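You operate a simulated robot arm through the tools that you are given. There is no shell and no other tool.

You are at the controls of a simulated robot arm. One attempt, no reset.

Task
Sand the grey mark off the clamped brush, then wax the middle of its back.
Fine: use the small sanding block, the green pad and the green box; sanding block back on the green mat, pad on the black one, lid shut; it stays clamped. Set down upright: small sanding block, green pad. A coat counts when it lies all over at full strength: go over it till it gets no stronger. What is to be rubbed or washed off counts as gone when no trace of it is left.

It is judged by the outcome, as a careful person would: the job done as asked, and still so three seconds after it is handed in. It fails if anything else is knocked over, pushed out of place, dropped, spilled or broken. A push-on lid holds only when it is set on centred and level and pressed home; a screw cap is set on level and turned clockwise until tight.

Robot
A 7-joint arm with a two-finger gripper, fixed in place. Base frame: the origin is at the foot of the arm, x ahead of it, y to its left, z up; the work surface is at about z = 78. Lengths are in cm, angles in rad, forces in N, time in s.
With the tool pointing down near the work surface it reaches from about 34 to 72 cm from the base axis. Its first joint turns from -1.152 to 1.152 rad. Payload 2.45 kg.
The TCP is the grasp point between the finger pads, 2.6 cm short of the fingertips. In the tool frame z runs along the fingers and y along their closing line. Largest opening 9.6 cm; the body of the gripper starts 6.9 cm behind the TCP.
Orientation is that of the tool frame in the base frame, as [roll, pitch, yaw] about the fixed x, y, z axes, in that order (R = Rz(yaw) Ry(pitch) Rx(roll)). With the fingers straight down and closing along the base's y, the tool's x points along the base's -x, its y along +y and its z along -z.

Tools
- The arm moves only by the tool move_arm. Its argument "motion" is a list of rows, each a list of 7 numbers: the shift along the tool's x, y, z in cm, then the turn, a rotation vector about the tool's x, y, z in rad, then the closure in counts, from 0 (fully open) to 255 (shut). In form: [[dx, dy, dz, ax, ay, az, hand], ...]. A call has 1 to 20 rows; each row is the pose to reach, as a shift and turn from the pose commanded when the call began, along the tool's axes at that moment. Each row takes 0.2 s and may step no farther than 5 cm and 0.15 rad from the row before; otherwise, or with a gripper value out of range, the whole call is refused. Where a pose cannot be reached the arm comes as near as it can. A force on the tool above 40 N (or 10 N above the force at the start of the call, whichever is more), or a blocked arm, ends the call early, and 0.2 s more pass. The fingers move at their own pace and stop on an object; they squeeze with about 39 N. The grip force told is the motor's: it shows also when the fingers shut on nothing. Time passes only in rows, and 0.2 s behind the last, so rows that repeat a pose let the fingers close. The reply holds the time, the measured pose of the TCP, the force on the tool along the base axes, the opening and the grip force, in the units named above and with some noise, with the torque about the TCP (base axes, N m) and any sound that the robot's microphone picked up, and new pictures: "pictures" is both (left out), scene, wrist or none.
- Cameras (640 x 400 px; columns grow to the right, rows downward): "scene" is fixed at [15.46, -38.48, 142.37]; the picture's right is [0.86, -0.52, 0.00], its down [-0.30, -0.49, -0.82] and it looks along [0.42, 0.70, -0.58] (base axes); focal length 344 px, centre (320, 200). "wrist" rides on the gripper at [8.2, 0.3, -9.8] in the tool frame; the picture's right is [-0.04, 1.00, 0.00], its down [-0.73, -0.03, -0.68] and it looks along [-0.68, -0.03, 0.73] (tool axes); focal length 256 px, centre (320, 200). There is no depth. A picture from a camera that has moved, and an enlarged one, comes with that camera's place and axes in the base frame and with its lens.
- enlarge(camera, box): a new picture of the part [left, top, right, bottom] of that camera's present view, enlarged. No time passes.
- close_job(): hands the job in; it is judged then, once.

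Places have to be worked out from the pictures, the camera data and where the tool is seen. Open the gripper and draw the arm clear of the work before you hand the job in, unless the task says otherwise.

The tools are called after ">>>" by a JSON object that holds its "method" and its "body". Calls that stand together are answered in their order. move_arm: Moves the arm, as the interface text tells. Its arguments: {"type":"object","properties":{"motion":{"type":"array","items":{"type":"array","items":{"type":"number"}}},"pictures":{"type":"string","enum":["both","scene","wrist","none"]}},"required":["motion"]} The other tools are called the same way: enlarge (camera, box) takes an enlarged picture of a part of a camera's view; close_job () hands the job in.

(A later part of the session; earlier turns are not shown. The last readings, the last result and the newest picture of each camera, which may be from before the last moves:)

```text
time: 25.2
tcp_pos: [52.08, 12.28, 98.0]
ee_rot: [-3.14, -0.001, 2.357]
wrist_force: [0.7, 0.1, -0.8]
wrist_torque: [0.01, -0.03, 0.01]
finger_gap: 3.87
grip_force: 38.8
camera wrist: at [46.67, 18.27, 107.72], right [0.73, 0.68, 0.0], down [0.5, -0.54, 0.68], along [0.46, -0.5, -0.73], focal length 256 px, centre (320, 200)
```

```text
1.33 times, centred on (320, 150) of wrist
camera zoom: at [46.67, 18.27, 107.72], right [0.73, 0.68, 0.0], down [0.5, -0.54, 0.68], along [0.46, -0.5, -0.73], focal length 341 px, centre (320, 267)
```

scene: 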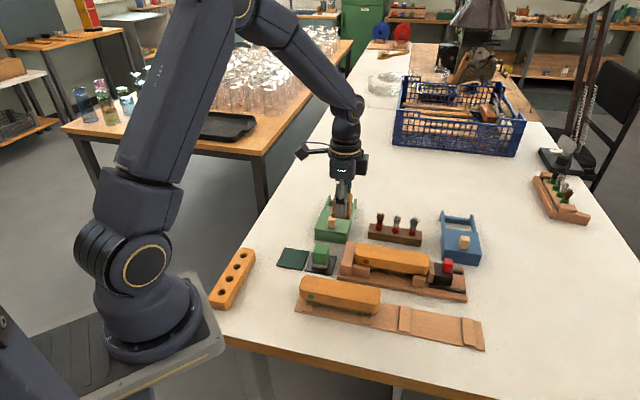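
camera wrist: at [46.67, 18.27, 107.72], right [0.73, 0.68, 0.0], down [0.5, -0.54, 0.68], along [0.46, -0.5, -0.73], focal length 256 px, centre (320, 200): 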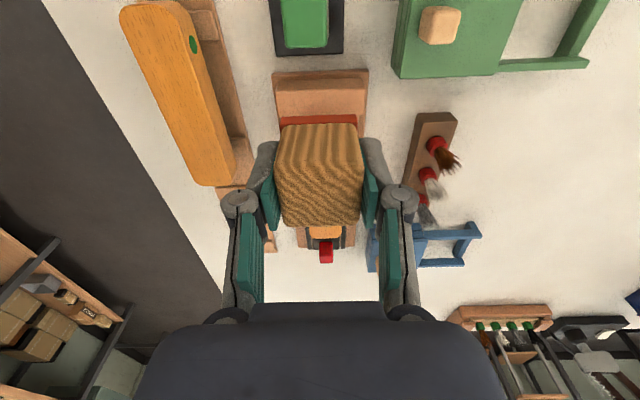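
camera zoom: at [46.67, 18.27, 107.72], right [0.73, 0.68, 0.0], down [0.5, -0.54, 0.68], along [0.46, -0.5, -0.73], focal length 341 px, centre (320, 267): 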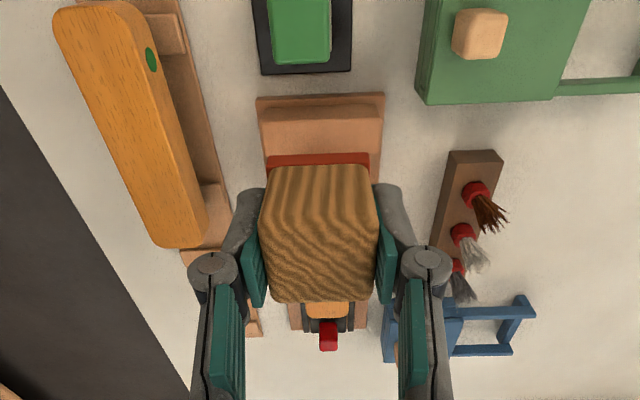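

The scene shows no mark left. Before putting the block away I'll take a close wrist view of the middle of the brush, and zoom the scene in tighter.

>>> {"method": "move_arm", "body": {"motion": [[-4.5, 0, 0, 0, 0, 0, 255], [-9, 0, 0, 0, 0, 0, 255], [-13.5, 0, 0, 0, 0, 0, 255], [-18, 0, 0, 0, 0, 0, 255], [-18, 0, 0, 0, 0, 0, 255]], "pictures": "wrist"}}

>>> {"method": "enlarge", "body": {"camera": "wrist", "box": [240, 0, 400, 120]}}

>>> {"method": "enlarge", "body": {"camera": "scene", "box": [355, 235, 435, 280]}}

```text
time: 26.4
tcp_pos: [64.83, -0.63, 98.14]
ee_rot: [-3.141, 0.001, 2.356]
wrist_force: [-0.4, 0.7, -0.4]
wrist_torque: [-0.01, 0.01, -0.01]
finger_gap: 3.86
grip_force: 38.9
camera wrist: at [59.32, 5.46, 107.78], right [0.73, 0.68, 0.0], down [0.5, -0.54, 0.68], along [0.46, -0.5, -0.73], focal length 256 px, centre (320, 200)
```

wrist: 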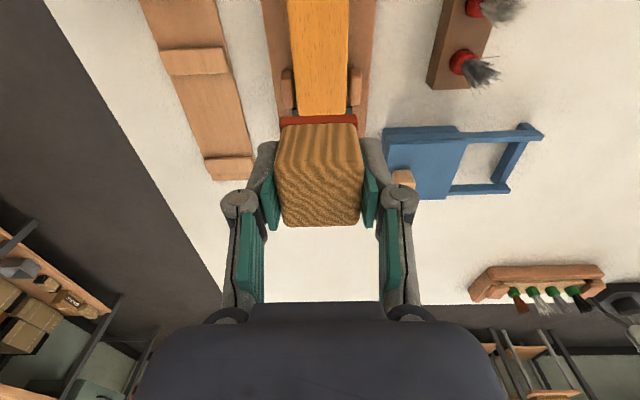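

```text
3.33 times, centred on (320, 60) of wrist
camera zoom: at [59.32, 5.46, 107.78], right [0.73, 0.68, 0.0], down [0.5, -0.54, 0.68], along [0.46, -0.5, -0.73], focal length 853 px, centre (320, 667)
```

zoom: 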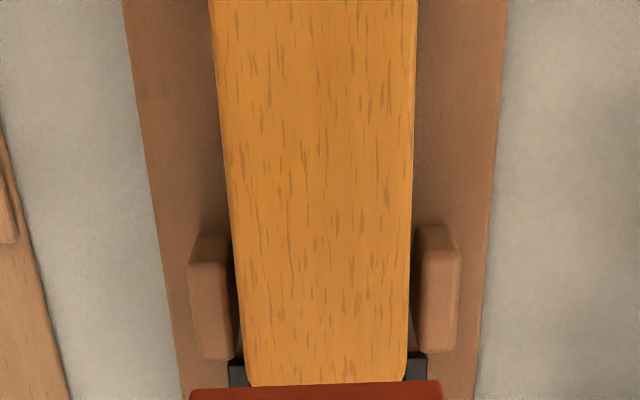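

```text
8.00 times, centred on (395, 258) of scene
camera zoom: at [15.46, -38.48, 142.37], right [0.86, -0.52, 0.0], down [-0.3, -0.49, -0.82], along [0.42, 0.7, -0.58], focal length 2748 px, centre (-280, -260)
```

zoom: 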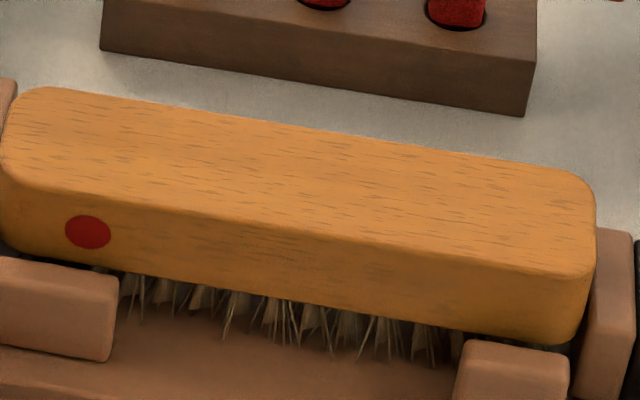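

No trace of the mark is left. I'll carry the sanding block back along the same path to its green mat, retracing my commanded moves.

>>> {"method": "move_arm", "body": {"motion": [[4.8, -0.2, 0, 0, 0, 0, 255], [9.6, -0.4, 0, 0, 0, 0, 255], [14.4, -0.6, 0, 0, 0, 0, 255], [19.2, -0.8, 0, 0, 0, 0, 255], [24, -0.93, 0, 0, 0, 0, 255], [28, -0.93, 0, 0, 0, 0, 255], [30.2, -0.93, 1, 0, 0, 0, 255], [30.2, -0.93, 5, 0, 0, 0, 255], [30.2, -0.93, 9, 0, 0, 0, 255], [30.2, -0.93, 12.5, 0, 0, 0, 255], [30.2, -0.93, 12.5, 0, 0, 0, 255]]}}

>>> {"method": "enlarge", "body": {"camera": "scene", "box": [250, 210, 360, 290]}}

>>> {"method": "enlarge", "body": {"camera": "wrist", "box": [220, 50, 420, 250]}}

```text
time: 28.8
tcp_pos: [42.75, 20.29, 85.6]
ee_rot: [3.141, 0.001, 2.356]
wrist_force: [-0.1, -1.2, -1.1]
wrist_torque: [0.02, 0.01, -0.04]
finger_gap: 3.88
grip_force: 39.1
camera wrist: at [37.31, 26.28, 95.22], right [0.73, 0.68, 0.0], down [0.5, -0.54, 0.68], along [0.46, -0.5, -0.73], focal length 256 px, centre (320, 200)
```

scene: 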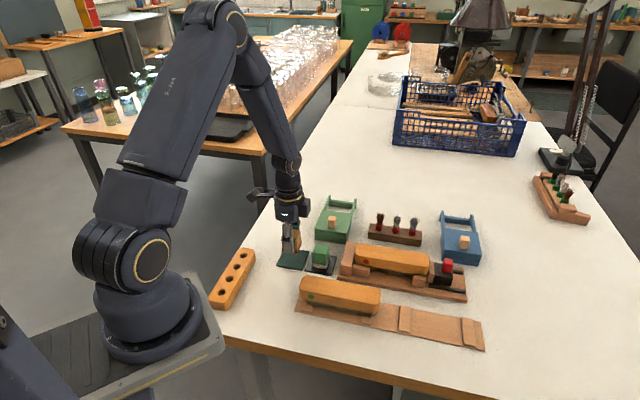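
wrist: 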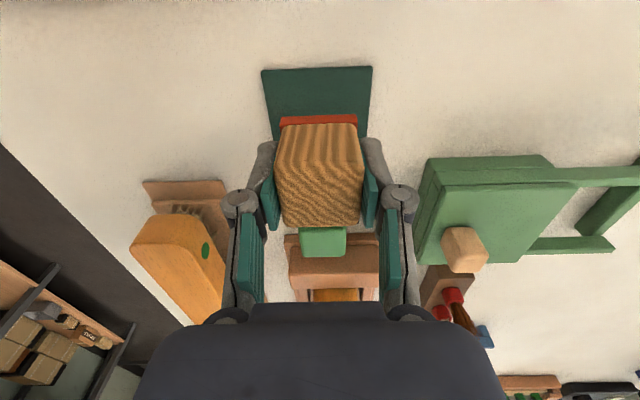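

```text
5.00 times, centred on (305, 250) of scene
camera zoom: at [15.46, -38.47, 142.37], right [0.86, -0.52, 0.0], down [-0.3, -0.49, -0.82], along [0.42, 0.7, -0.58], focal length 1717 px, centre (395, -50)
```

zoom: 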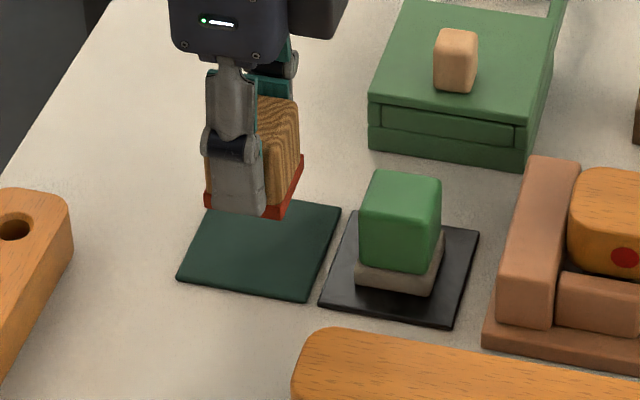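

```text
2.00 times, centred on (320, 150) of wrist
camera zoom: at [37.31, 26.28, 95.22], right [0.73, 0.68, 0.0], down [0.5, -0.54, 0.68], along [0.46, -0.5, -0.73], focal length 512 px, centre (320, 300)
```

zoom: 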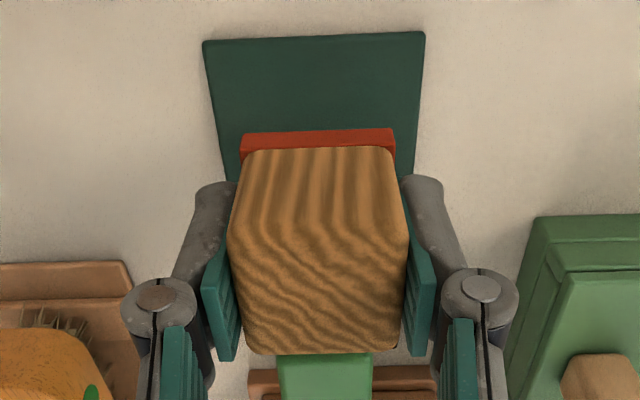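

The block is above its mat and lined up. I'll lower it the remaining 3.25 cm and read the force before letting go.

>>> {"method": "move_arm", "body": {"motion": [[0, 0, 1.5, 0, 0, 0, 255], [0, 0, 2.7, 0, 0, 0, 255], [0, 0, 3.1, 0, 0, 0, 255], [0, 0, 3.25, 0, 0, 0, 255], [0, 0, 3.25, 0, 0, 0, 255]], "pictures": "none"}}

```text
time: 30.0
tcp_pos: [42.86, 20.36, 82.25]
ee_rot: [-3.141, -0.002, 2.357]
wrist_force: [0.1, 0.5, -0.5]
wrist_torque: [-0.01, -0.01, 0.0]
finger_gap: 3.85
grip_force: 38.7
```

No contact yet, so I'll lower it gently another 0.12 cm.

>>> {"method": "move_arm", "body": {"motion": [[0, 0, 0.06, 0, 0, 0, 255], [0, 0, 0.12, 0, 0, 0, 255], [0, 0, 0.12, 0, 0, 0, 255]], "pictures": "none"}}

```text
time: 30.8
tcp_pos: [42.85, 20.39, 82.11]
ee_rot: [-3.141, 0.0, 2.355]
wrist_force: [0.1, 0.1, 0.3]
wrist_torque: [0.01, 0.02, 0.01]
finger_gap: 3.88
grip_force: 39.4
```

Still nothing clear, so I'll lower another 0.1 cm to feel the mat.

>>> {"method": "move_arm", "body": {"motion": [[0, 0, 0.05, 0, 0, 0, 255], [0, 0, 0.1, 0, 0, 0, 255], [0, 0, 0.1, 0, 0, 0, 255]], "pictures": "none"}}

```text
time: 31.6
tcp_pos: [42.91, 20.3, 82.03]
ee_rot: [3.141, -0.001, 2.357]
wrist_force: [0.5, -0.5, -0.1]
wrist_torque: [0.01, -0.01, 0.0]
finger_gap: 3.86
grip_force: 38.4
```

>>> {"method": "move_arm", "body": {"motion": [[0, 0, 0.06, 0, 0, 0, 255], [0, 0, 0.12, 0, 0, 0, 255], [0, 0, 0.12, 0, 0, 0, 255]]}}

>>> {"method": "enlarge", "body": {"camera": "scene", "box": [270, 230, 340, 280]}}

```text
time: 32.4
tcp_pos: [42.92, 20.15, 82.08]
ee_rot: [-3.14, 0.0, 2.356]
wrist_force: [0.3, 1.1, -0.9]
wrist_torque: [0.02, -0.01, 0.0]
finger_gap: 3.87
grip_force: 38.5
camera wrist: at [37.34, 26.22, 91.68], right [0.73, 0.68, 0.0], down [0.5, -0.54, 0.68], along [0.46, -0.5, -0.73], focal length 256 px, centre (320, 200)
```

scene: 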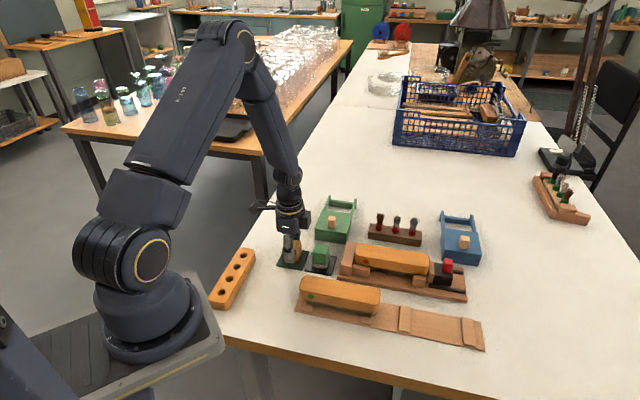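
wrist: 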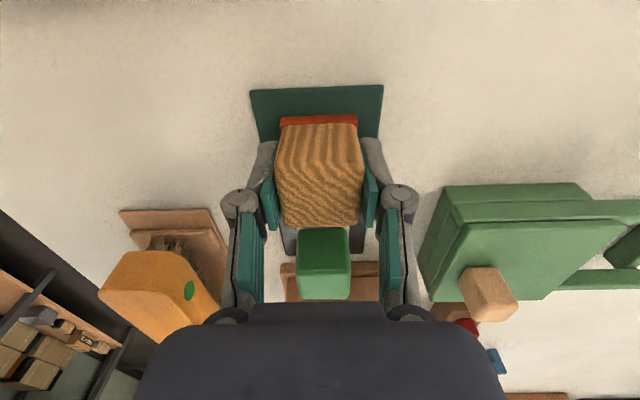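

```text
8.00 times, centred on (305, 255) of scene
camera zoom: at [15.46, -38.47, 142.37], right [0.86, -0.52, 0.0], down [-0.3, -0.49, -0.82], along [0.42, 0.7, -0.58], focal length 2748 px, centre (440, -240)
```

zoom: 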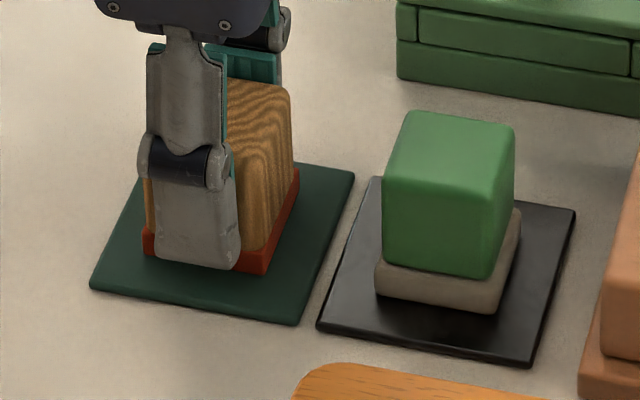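

The block's bottom edge sits at the same pixel row as before I picked it up, so it is at or very near the mat. One more 0.1 cm should confirm contact.

>>> {"method": "move_arm", "body": {"motion": [[0, 0, 0.05, 0, 0, 0, 255], [0, 0, 0.1, 0, 0, 0, 255], [0, 0, 0.1, 0, 0, 0, 255], [0, 0, 0.1, 0, 0, 0, 255]], "pictures": "none"}}

```text
time: 33.4
tcp_pos: [42.76, 20.24, 81.83]
ee_rot: [3.141, -0.001, 2.357]
wrist_force: [-4.3, -0.7, 26.7]
wrist_torque: [0.04, 0.28, 0.01]
finger_gap: 3.87
grip_force: 39.0
```

That is firm contact, so the block is down. I'll ease off 0.08 cm and open the fingers.

>>> {"method": "move_arm", "body": {"motion": [[0, 0, -0.08, 0, 0, 0, 255], [0, 0, -0.08, 0, 0, 0, 200], [0, 0, -0.08, 0, 0, 0, 140], [0, 0, -0.08, 0, 0, 0, 80], [0, 0, -0.08, 0, 0, 0, 70], [0, 0, -0.08, 0, 0, 0, 70]]}}

>>> {"method": "enlarge", "body": {"camera": "scene", "box": [270, 230, 340, 280]}}

```text
time: 34.8
tcp_pos: [42.86, 20.27, 81.88]
ee_rot: [3.141, -0.002, 2.356]
wrist_force: [-1.1, 0.2, -0.9]
wrist_torque: [-0.03, 0.02, 0.01]
finger_gap: 6.95
grip_force: 0.1
camera wrist: at [37.4, 26.22, 91.6], right [0.73, 0.68, 0.0], down [0.5, -0.54, 0.68], along [0.46, -0.5, -0.73], focal length 256 px, centre (320, 200)
```

scene: 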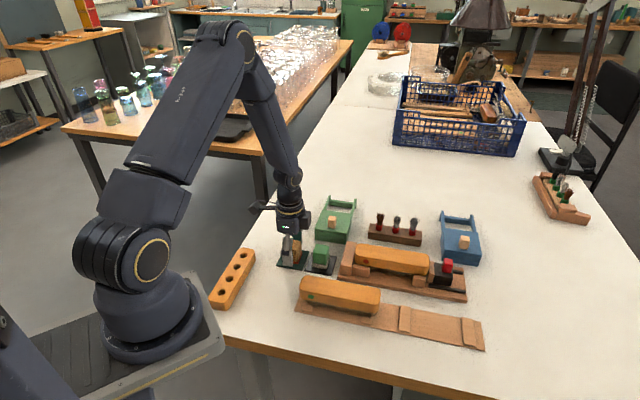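
wrist: 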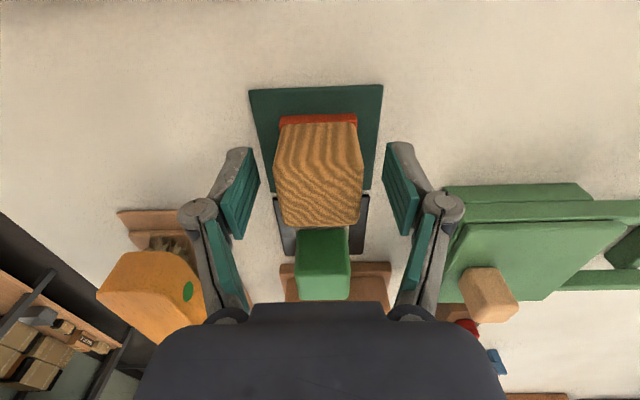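

```text
8.00 times, centred on (305, 255) of scene
camera zoom: at [15.46, -38.48, 142.37], right [0.86, -0.52, 0.0], down [-0.3, -0.49, -0.82], along [0.42, 0.7, -0.58], focal length 2748 px, centre (440, -240)
```

zoom: 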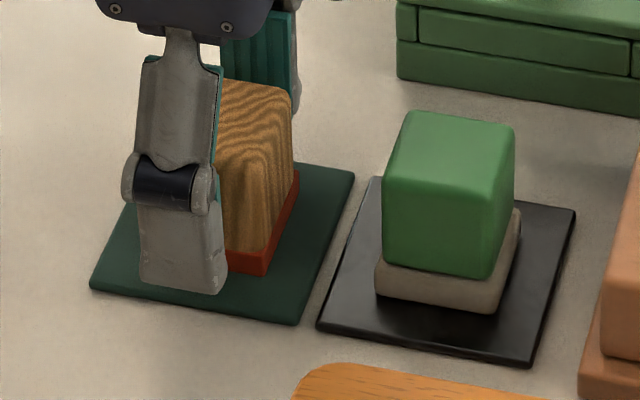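

The sanding block sits flat on the green mat. I'll rise straight up and move over the green box to measure its knob and lid.

>>> {"method": "move_arm", "body": {"motion": [[0, 0, -2, 0, 0, 0, 70], [0, 0, -6, 0, 0, 0, 70], [0, 0, -10.5, 0, 0, 0, 50], [0, 0, -15, 0, 0, 0, 20], [-2.5, 4, -16, 0, 0, 0, 0], [-5, 8, -16, 0, 0, 0, 0], [-5, 9.5, -16, 0, 0, 0, 0], [-5, 9.5, -16, 0, 0, 0, 0]]}}

>>> {"method": "enlarge", "body": {"camera": "scene", "box": [270, 190, 370, 280]}}

>>> {"method": "enlarge", "body": {"camera": "wrist", "box": [240, 50, 500, 250]}}

```text
time: 36.6
tcp_pos: [53.02, 23.27, 97.83]
ee_rot: [-3.141, -0.001, 2.357]
wrist_force: [0.3, -0.1, -0.5]
wrist_torque: [-0.01, 0.0, -0.01]
finger_gap: 9.61
grip_force: 0.0
camera wrist: at [47.41, 29.25, 107.52], right [0.73, 0.68, 0.0], down [0.5, -0.54, 0.68], along [0.46, -0.5, -0.73], focal length 256 px, centre (320, 200)
```

scene: 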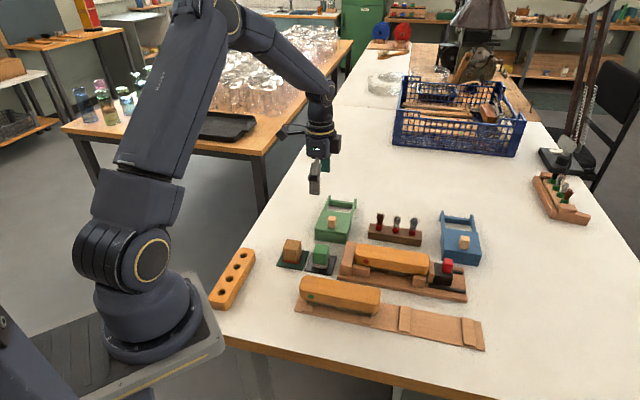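
wrist: 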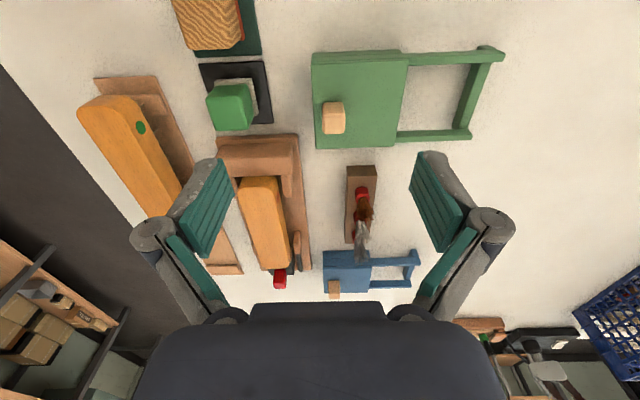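

```text
4.44 times, centred on (320, 235) of scene
camera zoom: at [15.46, -38.47, 142.37], right [0.86, -0.52, 0.0], down [-0.3, -0.49, -0.82], along [0.42, 0.7, -0.58], focal length 1527 px, centre (320, 44)
```

zoom: 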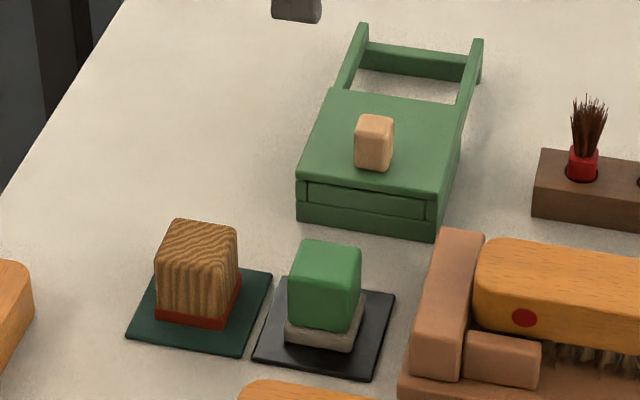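

```text
2.00 times, centred on (370, 150) of wrist
camera zoom: at [47.41, 29.25, 107.52], right [0.73, 0.68, 0.0], down [0.5, -0.54, 0.68], along [0.46, -0.5, -0.73], focal length 512 px, centre (220, 300)
```

zoom: 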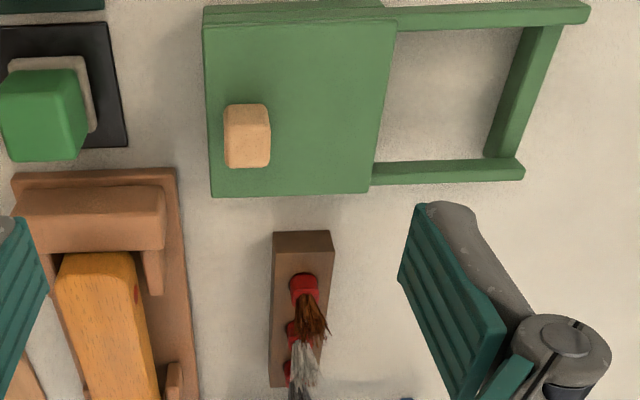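

The knob comes out near p=24.1, q=54.9, and the rails run toward +q, so the lid should slide that way. I'll go lower above the knob, half open, for a closer look.

>>> {"method": "move_arm", "body": {"motion": [[-1.5, 0.5, 2, 0, 0, 0, 60], [-3.0, 0.9, 4.5, 0, 0, 0, 110], [-3.0, 0.9, 7, 0, 0, 0, 110], [-3.0, 0.9, 7, 0, 0, 0, 110]]}}

>>> {"method": "enlarge", "body": {"camera": "wrist", "box": [220, 60, 480, 220]}}

>>> {"method": "enlarge", "body": {"camera": "scene", "box": [300, 180, 380, 250]}}

```text
time: 37.6
tcp_pos: [55.78, 22.03, 90.81]
ee_rot: [-3.141, 0.001, 2.355]
wrist_force: [1.0, -0.5, 0.7]
wrist_torque: [-0.04, -0.02, -0.01]
finger_gap: 5.47
grip_force: 0.1
camera wrist: at [50.33, 27.99, 100.5], right [0.73, 0.68, 0.0], down [0.5, -0.54, 0.68], along [0.46, -0.5, -0.73], focal length 256 px, centre (320, 200)
```

scene: 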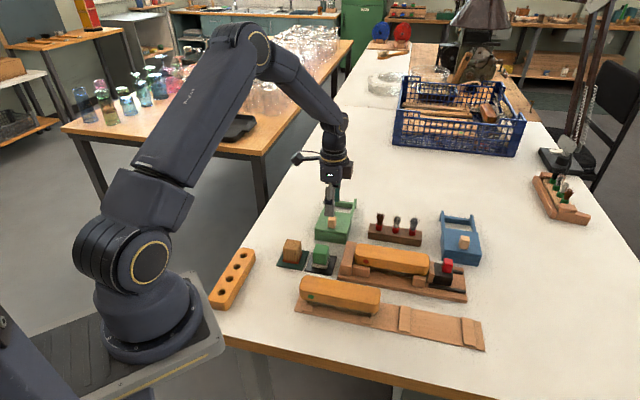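
wrist: 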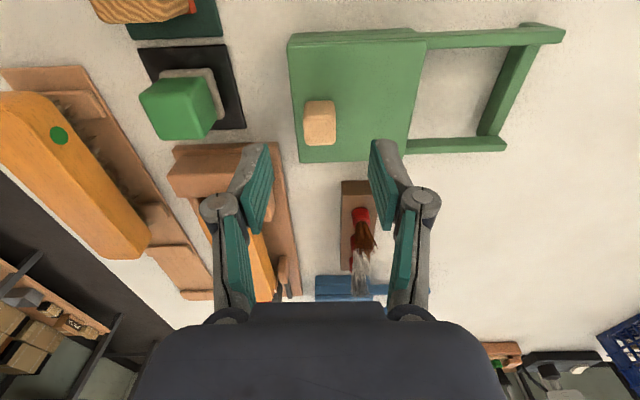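

```text
2.46 times, centred on (350, 140) of wrist
camera zoom: at [50.33, 27.99, 100.5], right [0.73, 0.68, 0.0], down [0.5, -0.54, 0.68], along [0.46, -0.5, -0.73], focal length 630 px, centre (246, 348)
```

zoom: 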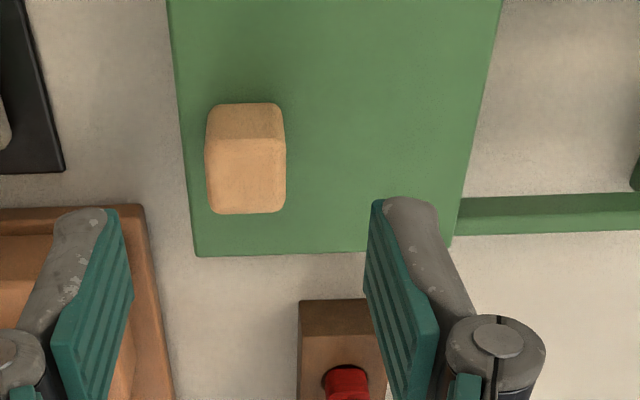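

```text
5.71 times, centred on (340, 215) of scene
camera zoom: at [15.46, -38.48, 142.37], right [0.86, -0.52, 0.0], down [-0.3, -0.49, -0.82], along [0.42, 0.7, -0.58], focal length 1963 px, centre (206, 114)
```

zoom: 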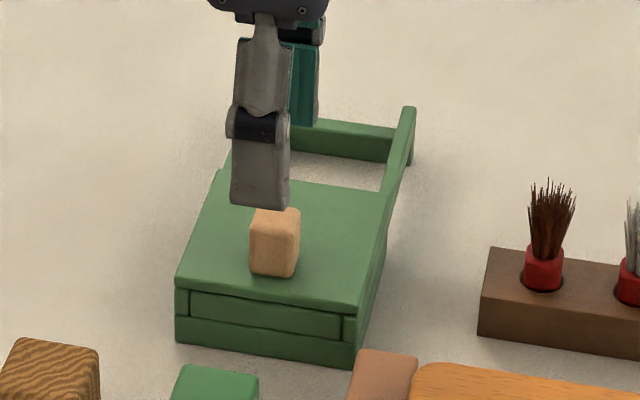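

The knob is centred under the tool at about p=24.1, q=55.0, with the lid top near z=82.1 and the knob top near 84.6. I'll lower around it with the fingertips about 0.5 cm above the lid and close gently.

>>> {"method": "move_arm", "body": {"motion": [[-0.2, 0, 2, 0, 0, 0, 110], [-0.2, 0, 4, 0, 0, 0, 110], [-0.2, 0, 5.5, 0, 0, 0, 110], [-0.2, 0, 5.5, 0, 0, 0, 110]]}}

>>> {"method": "enlarge", "body": {"camera": "scene", "box": [300, 190, 370, 250]}}

>>> {"method": "enlarge", "body": {"camera": "wrist", "box": [220, 80, 420, 240]}}

```text
time: 38.6
tcp_pos: [56.01, 21.75, 85.35]
ee_rot: [3.141, -0.002, 2.356]
wrist_force: [0.6, 0.4, -0.5]
wrist_torque: [-0.02, 0.04, 0.01]
finger_gap: 5.48
grip_force: 0.1
camera wrist: at [50.52, 27.88, 95.11], right [0.73, 0.68, 0.0], down [0.5, -0.54, 0.68], along [0.46, -0.5, -0.73], focal length 256 px, centre (320, 200)
```

scene: 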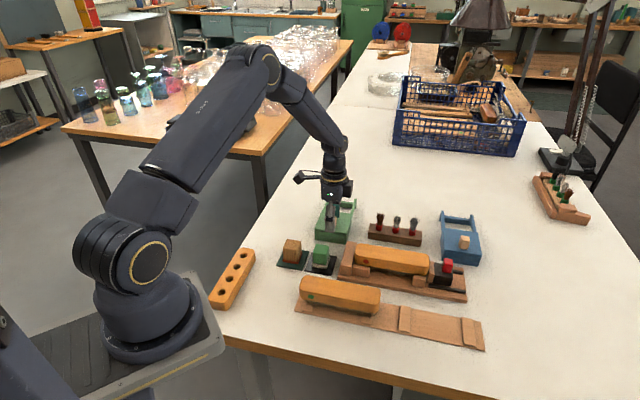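
wrist: 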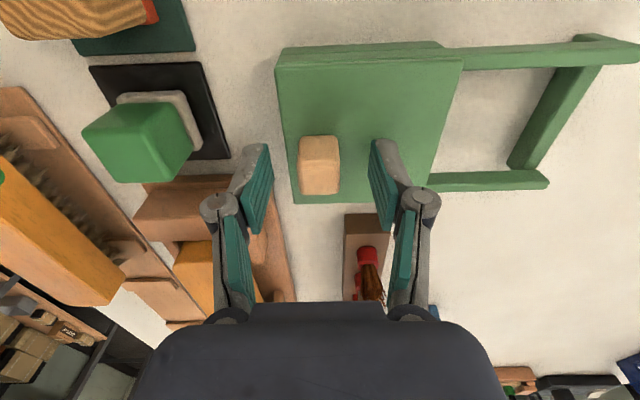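

```text
6.67 times, centred on (335, 220) of scene
camera zoom: at [15.46, -38.48, 142.37], right [0.86, -0.52, 0.0], down [-0.3, -0.49, -0.82], along [0.42, 0.7, -0.58], focal length 2290 px, centre (220, 67)
```

zoom: 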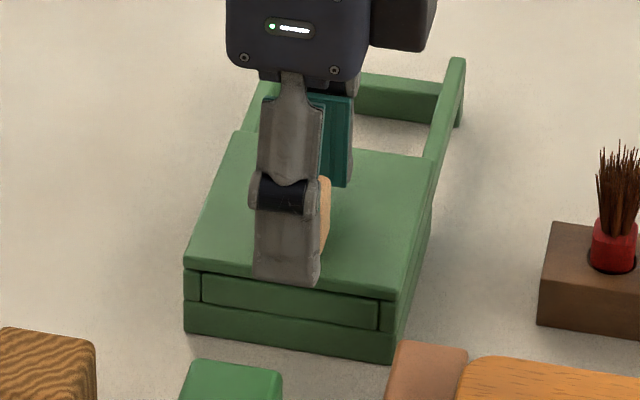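

```text
2.50 times, centred on (320, 160) of wrist
camera zoom: at [50.52, 27.88, 95.11], right [0.73, 0.68, 0.0], down [0.5, -0.54, 0.68], along [0.46, -0.5, -0.73], focal length 640 px, centre (320, 300)
```

zoom: 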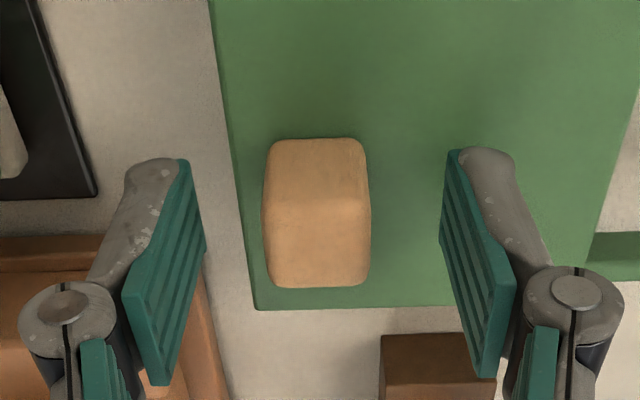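

The knob is between the fingers, offset only about 0.07 cm. I'll correct that and close on it.

>>> {"method": "move_arm", "body": {"motion": [[0, -0.07, 0, 0, 0, 0, 150], [0, -0.07, 0, 0, 0, 0, 200], [0, -0.07, 0, 0, 0, 0, 255], [0, -0.07, 0, 0, 0, 0, 255], [0, -0.07, 0, 0, 0, 0, 255]], "pictures": "wrist"}}

```text
time: 39.8
tcp_pos: [56.03, 21.75, 85.35]
ee_rot: [3.141, -0.002, 2.356]
wrist_force: [4.0, 2.5, -4.0]
wrist_torque: [0.02, -0.14, -0.05]
finger_gap: 2.1
grip_force: 44.8
camera wrist: at [50.49, 27.78, 95.15], right [0.73, 0.68, 0.0], down [0.5, -0.54, 0.68], along [0.46, -0.5, -0.73], focal length 256 px, centre (320, 200)
```

wrist: 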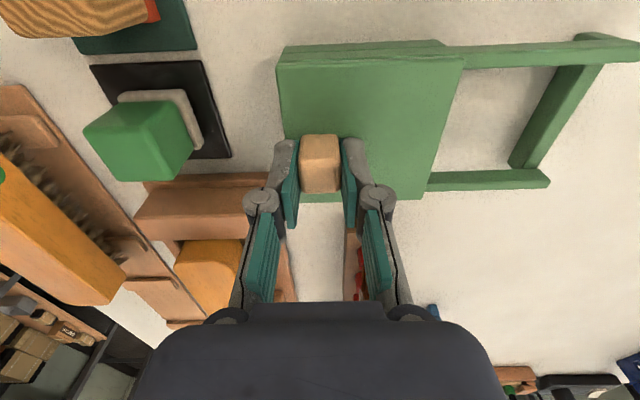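

The knob is gripped at a 2.1 cm gap. I'll try sliding the lid 1 cm toward the rails and watch the force.

>>> {"method": "move_arm", "body": {"motion": [[0, 0.25, 0, 0, 0, 0, 255], [0, 0.5, 0, 0, 0, 0, 255], [0, 0.75, 0, 0, 0, 0, 255], [0, 1.0, 0, 0, 0, 0, 255], [0, 1.0, 0, 0, 0, 0, 255]]}}

>>> {"method": "enlarge", "body": {"camera": "scene", "box": [300, 190, 370, 250]}}

```text
time: 41.0
tcp_pos: [56.71, 22.46, 85.48]
ee_rot: [3.141, -0.001, 2.355]
wrist_force: [6.3, -5.9, -12.5]
wrist_torque: [0.18, 0.24, -0.11]
finger_gap: 2.1
grip_force: 45.1
camera wrist: at [51.21, 28.51, 95.15], right [0.73, 0.68, 0.0], down [0.5, -0.54, 0.68], along [0.46, -0.5, -0.73], focal length 256 px, centre (320, 200)
```

scene: 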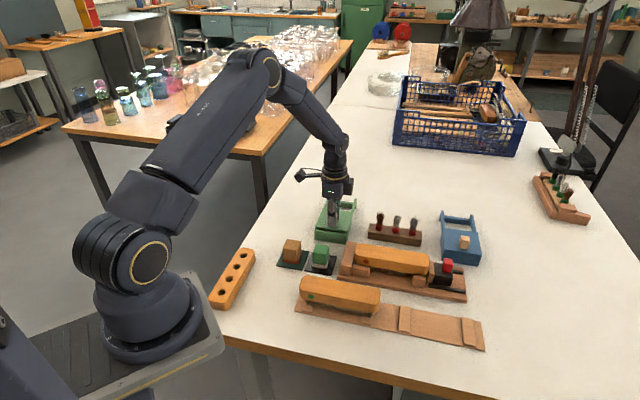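
wrist: 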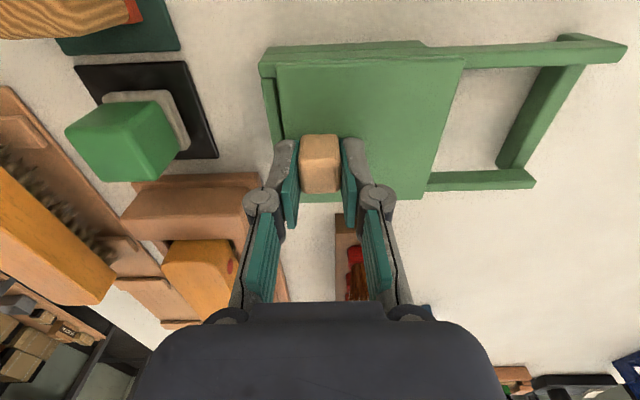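

```text
6.67 times, centred on (335, 220) of scene
camera zoom: at [15.49, -38.48, 142.37], right [0.86, -0.52, 0.0], down [-0.3, -0.49, -0.82], along [0.42, 0.7, -0.58], focal length 2290 px, centre (220, 67)
```

zoom: 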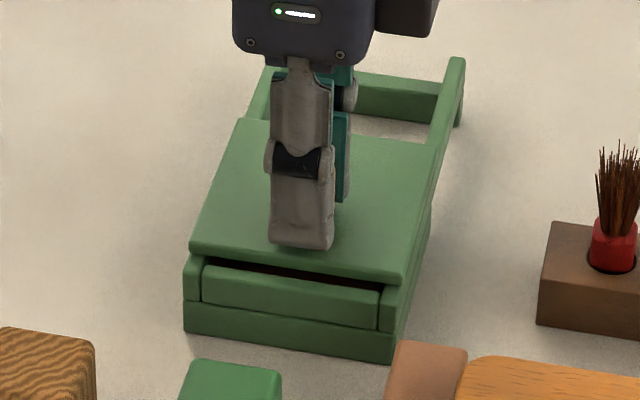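

The lid slides and the box stays put. Side and vertical forces show a slight misalignment of about 8 N toward +p and 12 N downward, so I'll trim those and continue sliding.

>>> {"method": "move_arm", "body": {"motion": [[-0.05, 0.3, 0.06, 0, 0, 0, 255], [-0.05, 0.8, 0.08, 0, 0, 0, 255], [-0.05, 1.3, 0.08, 0, 0, 0, 255], [-0.05, 1.8, 0.08, 0, 0, 0, 255], [-0.05, 2.3, 0.08, 0, 0, 0, 255], [-0.05, 2.8, 0.08, 0, 0, 0, 255], [-0.05, 2.8, 0.08, 0, 0, 0, 255]]}}

>>> {"method": "enlarge", "body": {"camera": "scene", "box": [300, 180, 380, 250]}}

```text
time: 42.6
tcp_pos: [58.85, 24.56, 85.45]
ee_rot: [3.141, -0.002, 2.357]
wrist_force: [-1.4, 1.4, -0.4]
wrist_torque: [0.29, 0.4, -0.04]
finger_gap: 2.15
grip_force: 45.3
camera wrist: at [53.25, 30.52, 95.17], right [0.73, 0.68, 0.0], down [0.5, -0.54, 0.68], along [0.46, -0.5, -0.73], focal length 256 px, centre (320, 200)
```

scene: 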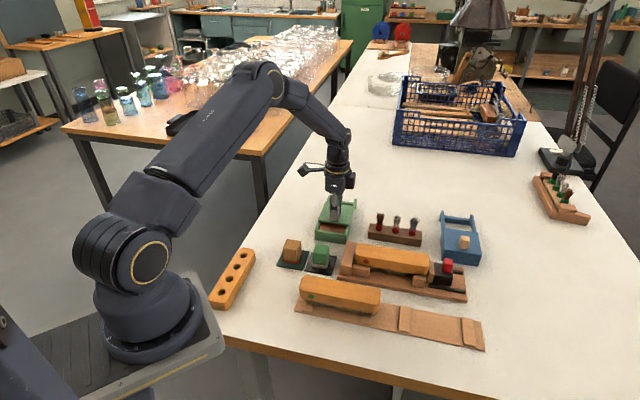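
wrist: 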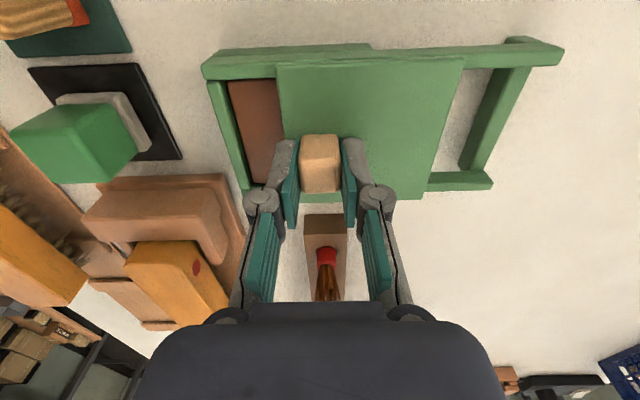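

```text
5.71 times, centred on (340, 215) of scene
camera zoom: at [15.46, -38.47, 142.38], right [0.86, -0.52, 0.0], down [-0.3, -0.49, -0.82], along [0.42, 0.7, -0.58], focal length 1963 px, centre (206, 114)
```

zoom: 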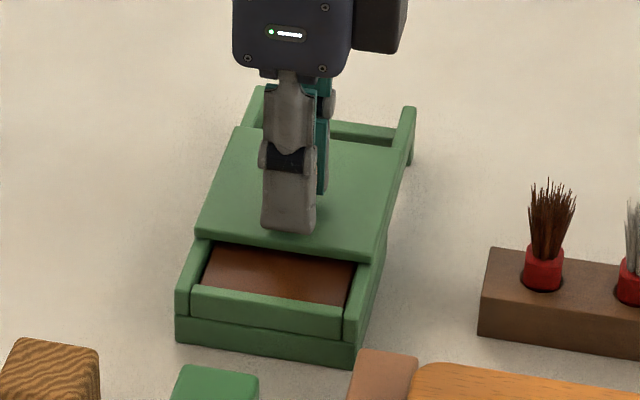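

Brown wax is showing in the box, and the forces are now near zero. I'll keep sliding toward the crossbar in small steps.

>>> {"method": "move_arm", "body": {"motion": [[0, 0.4, 0, 0, 0, 0, 255], [0, 0.8, 0, 0, 0, 0, 255], [0, 1.2, 0, 0, 0, 0, 255], [0, 1.5, 0, 0, 0, 0, 255], [0, 1.5, 0, 0, 0, 0, 255]]}}

>>> {"method": "enlarge", "body": {"camera": "scene", "box": [300, 180, 380, 250]}}

```text
time: 43.8
tcp_pos: [59.76, 25.61, 85.36]
ee_rot: [3.141, 0.001, 2.356]
wrist_force: [-1.7, 2.9, 11.2]
wrist_torque: [0.47, 0.5, -0.08]
finger_gap: 2.15
grip_force: 44.9
camera wrist: at [54.26, 31.56, 95.15], right [0.73, 0.68, 0.0], down [0.5, -0.54, 0.68], along [0.46, -0.5, -0.73], focal length 256 px, centre (320, 200)
```

scene: 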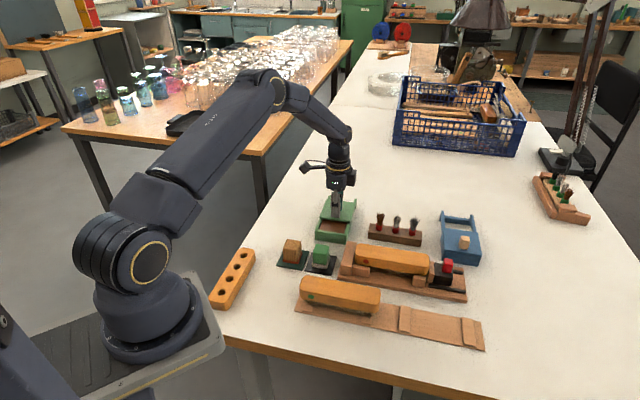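
wrist: 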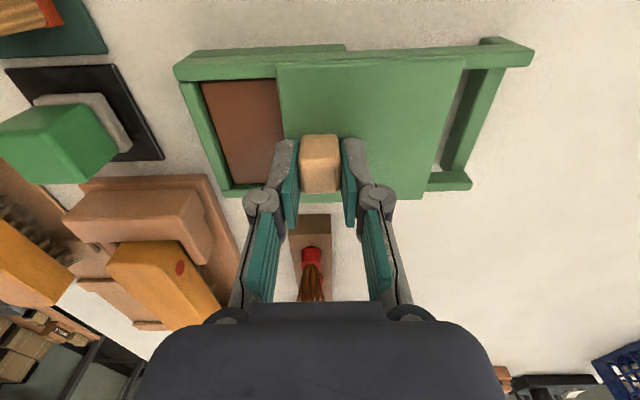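

```text
5.71 times, centred on (340, 215) of scene
camera zoom: at [15.43, -38.48, 142.38], right [0.86, -0.52, 0.0], down [-0.3, -0.49, -0.82], along [0.42, 0.7, -0.58], focal length 1963 px, centre (206, 114)
```

zoom: 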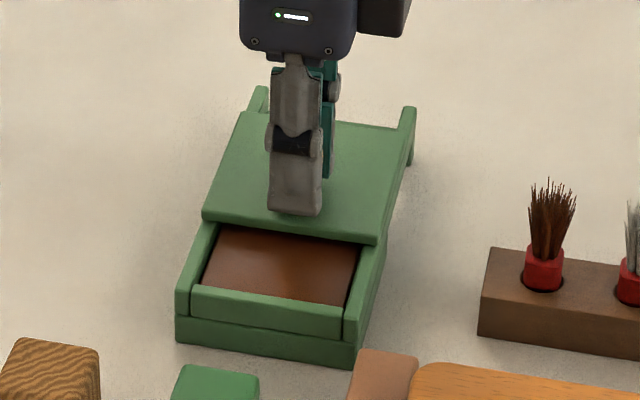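

The lid is now 5.3 cm back and still has room. The downward push has risen to 11 N, so I'll raise slightly and slide a bit more.

>>> {"method": "move_arm", "body": {"motion": [[0, 0.2, -0.06, 0, 0, 0, 255], [0, 0.6, -0.08, 0, 0, 0, 255], [0, 1.0, -0.08, 0, 0, 0, 255], [0, 1.4, -0.08, 0, 0, 0, 255], [0, 1.4, -0.08, 0, 0, 0, 255]]}}

>>> {"method": "enlarge", "body": {"camera": "scene", "box": [300, 180, 380, 250]}}

>>> {"method": "enlarge", "body": {"camera": "wrist", "box": [140, 20, 540, 240]}}

```text
time: 45.0
tcp_pos: [60.76, 26.66, 85.46]
ee_rot: [3.139, 0.003, 2.356]
wrist_force: [1.1, -1.0, 20.9]
wrist_torque: [0.06, 0.02, -0.06]
finger_gap: 2.12
grip_force: 44.6
camera wrist: at [55.3, 32.62, 95.13], right [0.73, 0.68, 0.0], down [0.5, -0.54, 0.68], along [0.46, -0.5, -0.73], focal length 256 px, centre (320, 200)
```

scene: 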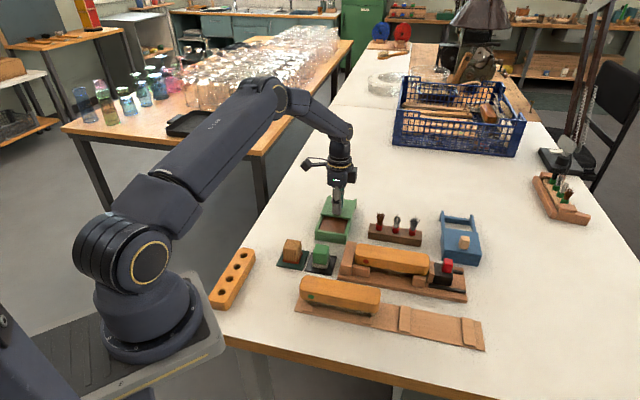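
wrist: 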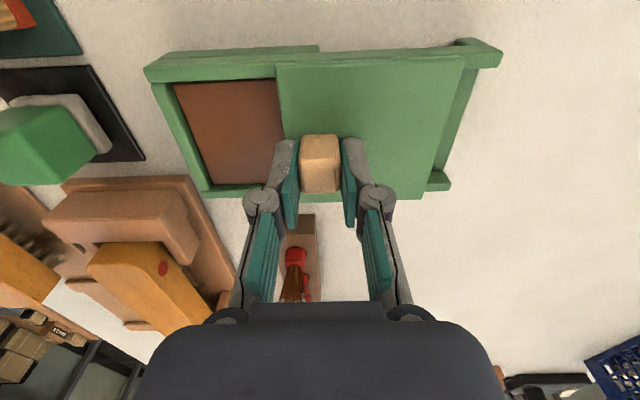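

```text
5.71 times, centred on (340, 215) of scene
camera zoom: at [15.42, -38.49, 142.37], right [0.86, -0.52, 0.0], down [-0.3, -0.49, -0.82], along [0.42, 0.7, -0.58], focal length 1963 px, centre (206, 114)
```

zoom: 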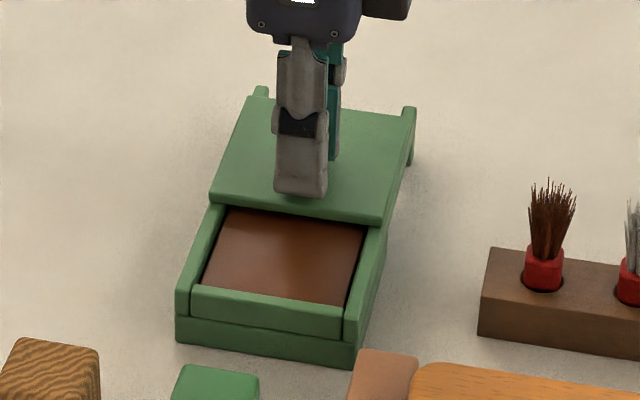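

```text
1.60 times, centred on (340, 130) of wrist
camera zoom: at [55.3, 32.62, 95.13], right [0.73, 0.68, 0.0], down [0.5, -0.54, 0.68], along [0.46, -0.5, -0.73], focal length 410 px, centre (288, 312)
```

zoom: 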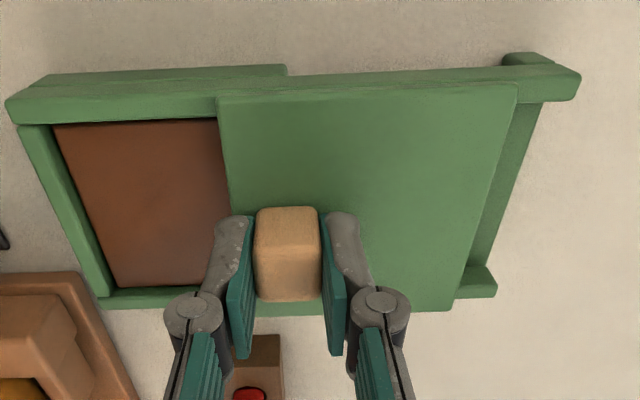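

The opening is now about 5.8 cm, but I'm pressing down at 21 N. I'll raise a little to relieve that and see if the lid goes slightly further before its stop.

>>> {"method": "move_arm", "body": {"motion": [[0, 0, -0.12, 0, 0, 0, 255], [0, 0.25, -0.12, 0, 0, 0, 255], [0, 0.5, -0.12, 0, 0, 0, 255], [0, 0.5, -0.12, 0, 0, 0, 255]], "pictures": "wrist"}}

>>> {"method": "enlarge", "body": {"camera": "wrist", "box": [140, 20, 540, 240]}}

```text
time: 46.0
tcp_pos: [60.98, 26.82, 85.41]
ee_rot: [-3.139, 0.0, 2.357]
wrist_force: [2.1, -3.4, 4.5]
wrist_torque: [-0.73, -0.66, 0.07]
finger_gap: 2.13
grip_force: 45.0
camera wrist: at [55.55, 32.84, 95.14], right [0.73, 0.68, 0.0], down [0.5, -0.54, 0.68], along [0.46, -0.5, -0.73], focal length 256 px, centre (320, 200)
```

wrist: 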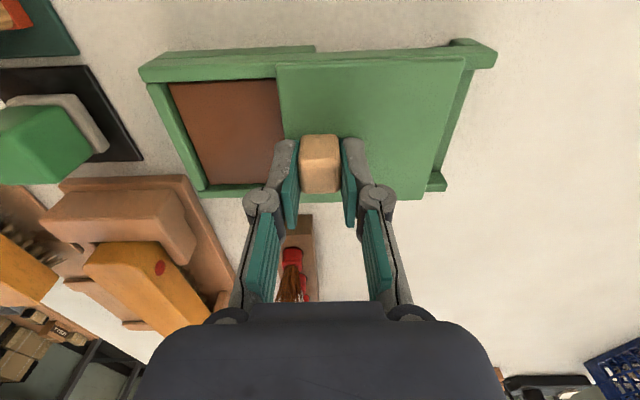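

```text
1.60 times, centred on (340, 130) of wrist
camera zoom: at [55.55, 32.84, 95.14], right [0.73, 0.68, 0.0], down [0.5, -0.54, 0.68], along [0.46, -0.5, -0.73], focal length 410 px, centre (288, 312)
```

zoom: 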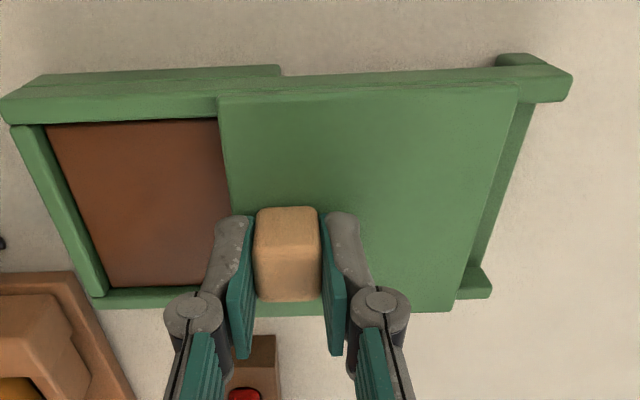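

The lid has moved about 7 cm and seems to be at its end. I'll back off slightly, release the knob, and rise to look into the box.

>>> {"method": "move_arm", "body": {"motion": [[0, 0.35, -0.12, 0, 0, 0, 255], [0, 0.35, -0.12, 0, 0, 0, 180], [0, 0.35, -0.12, 0, 0, 0, 130], [0, 0.35, -0.12, 0, 0, 0, 110], [0, 0.35, -1.5, 0, 0, 0, 110], [0, 0.35, -5, 0, 0, 0, 90], [0, 0.35, -9, 0, 0, 0, 60], [0, -2, -12.5, 0, 0, 0, 30], [0, -5, -12.5, 0, 0, 0, 0], [0, -5, -12.5, 0, 0, 0, 0]]}}

>>> {"method": "enlarge", "body": {"camera": "wrist", "box": [200, 20, 520, 220]}}

>>> {"method": "enlarge", "body": {"camera": "scene", "box": [270, 180, 370, 280]}}

```text
time: 48.2
tcp_pos: [57.57, 23.16, 97.85]
ee_rot: [3.141, -0.001, 2.356]
wrist_force: [0.2, -0.2, -0.4]
wrist_torque: [0.0, 0.0, -0.01]
finger_gap: 9.61
grip_force: 0.1
camera wrist: at [52.06, 29.19, 107.53], right [0.73, 0.68, 0.0], down [0.5, -0.54, 0.68], along [0.46, -0.5, -0.73], focal length 256 px, centre (320, 200)
```

scene: 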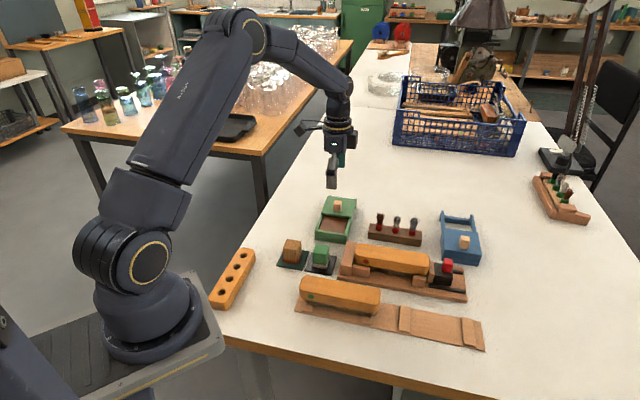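
wrist: 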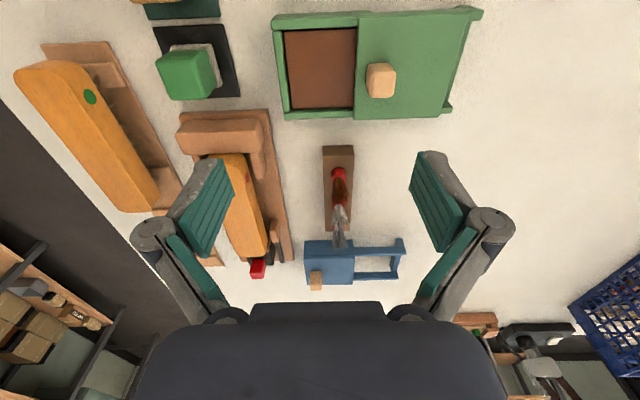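

```text
2.00 times, centred on (360, 120) of wrist
camera zoom: at [52.06, 29.19, 107.53], right [0.73, 0.68, 0.0], down [0.5, -0.54, 0.68], along [0.46, -0.5, -0.73], focal length 512 px, centre (240, 360)
```

zoom: 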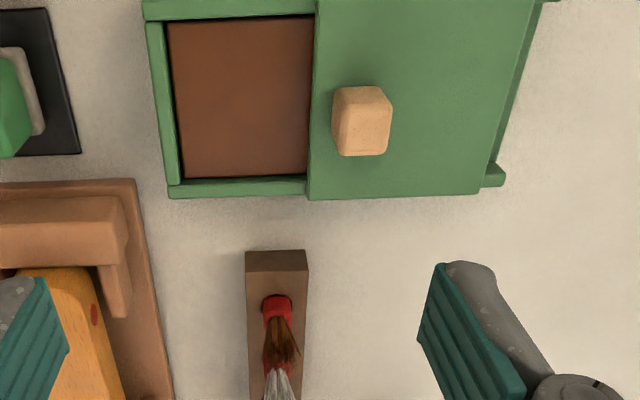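

```text
4.00 times, centred on (320, 230) of scene
camera zoom: at [15.45, -38.48, 142.37], right [0.86, -0.52, 0.0], down [-0.3, -0.49, -0.82], along [0.42, 0.7, -0.58], focal length 1374 px, centre (320, 80)
```

zoom: 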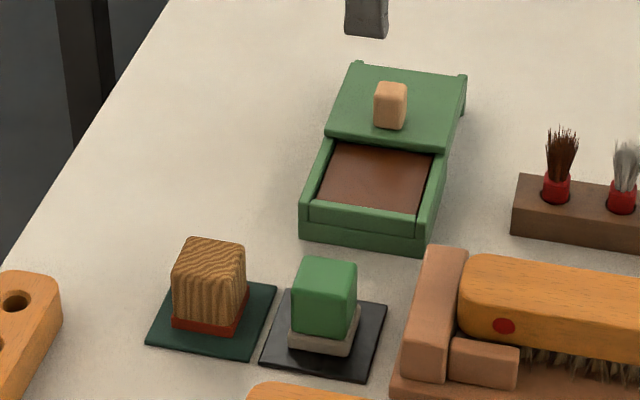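

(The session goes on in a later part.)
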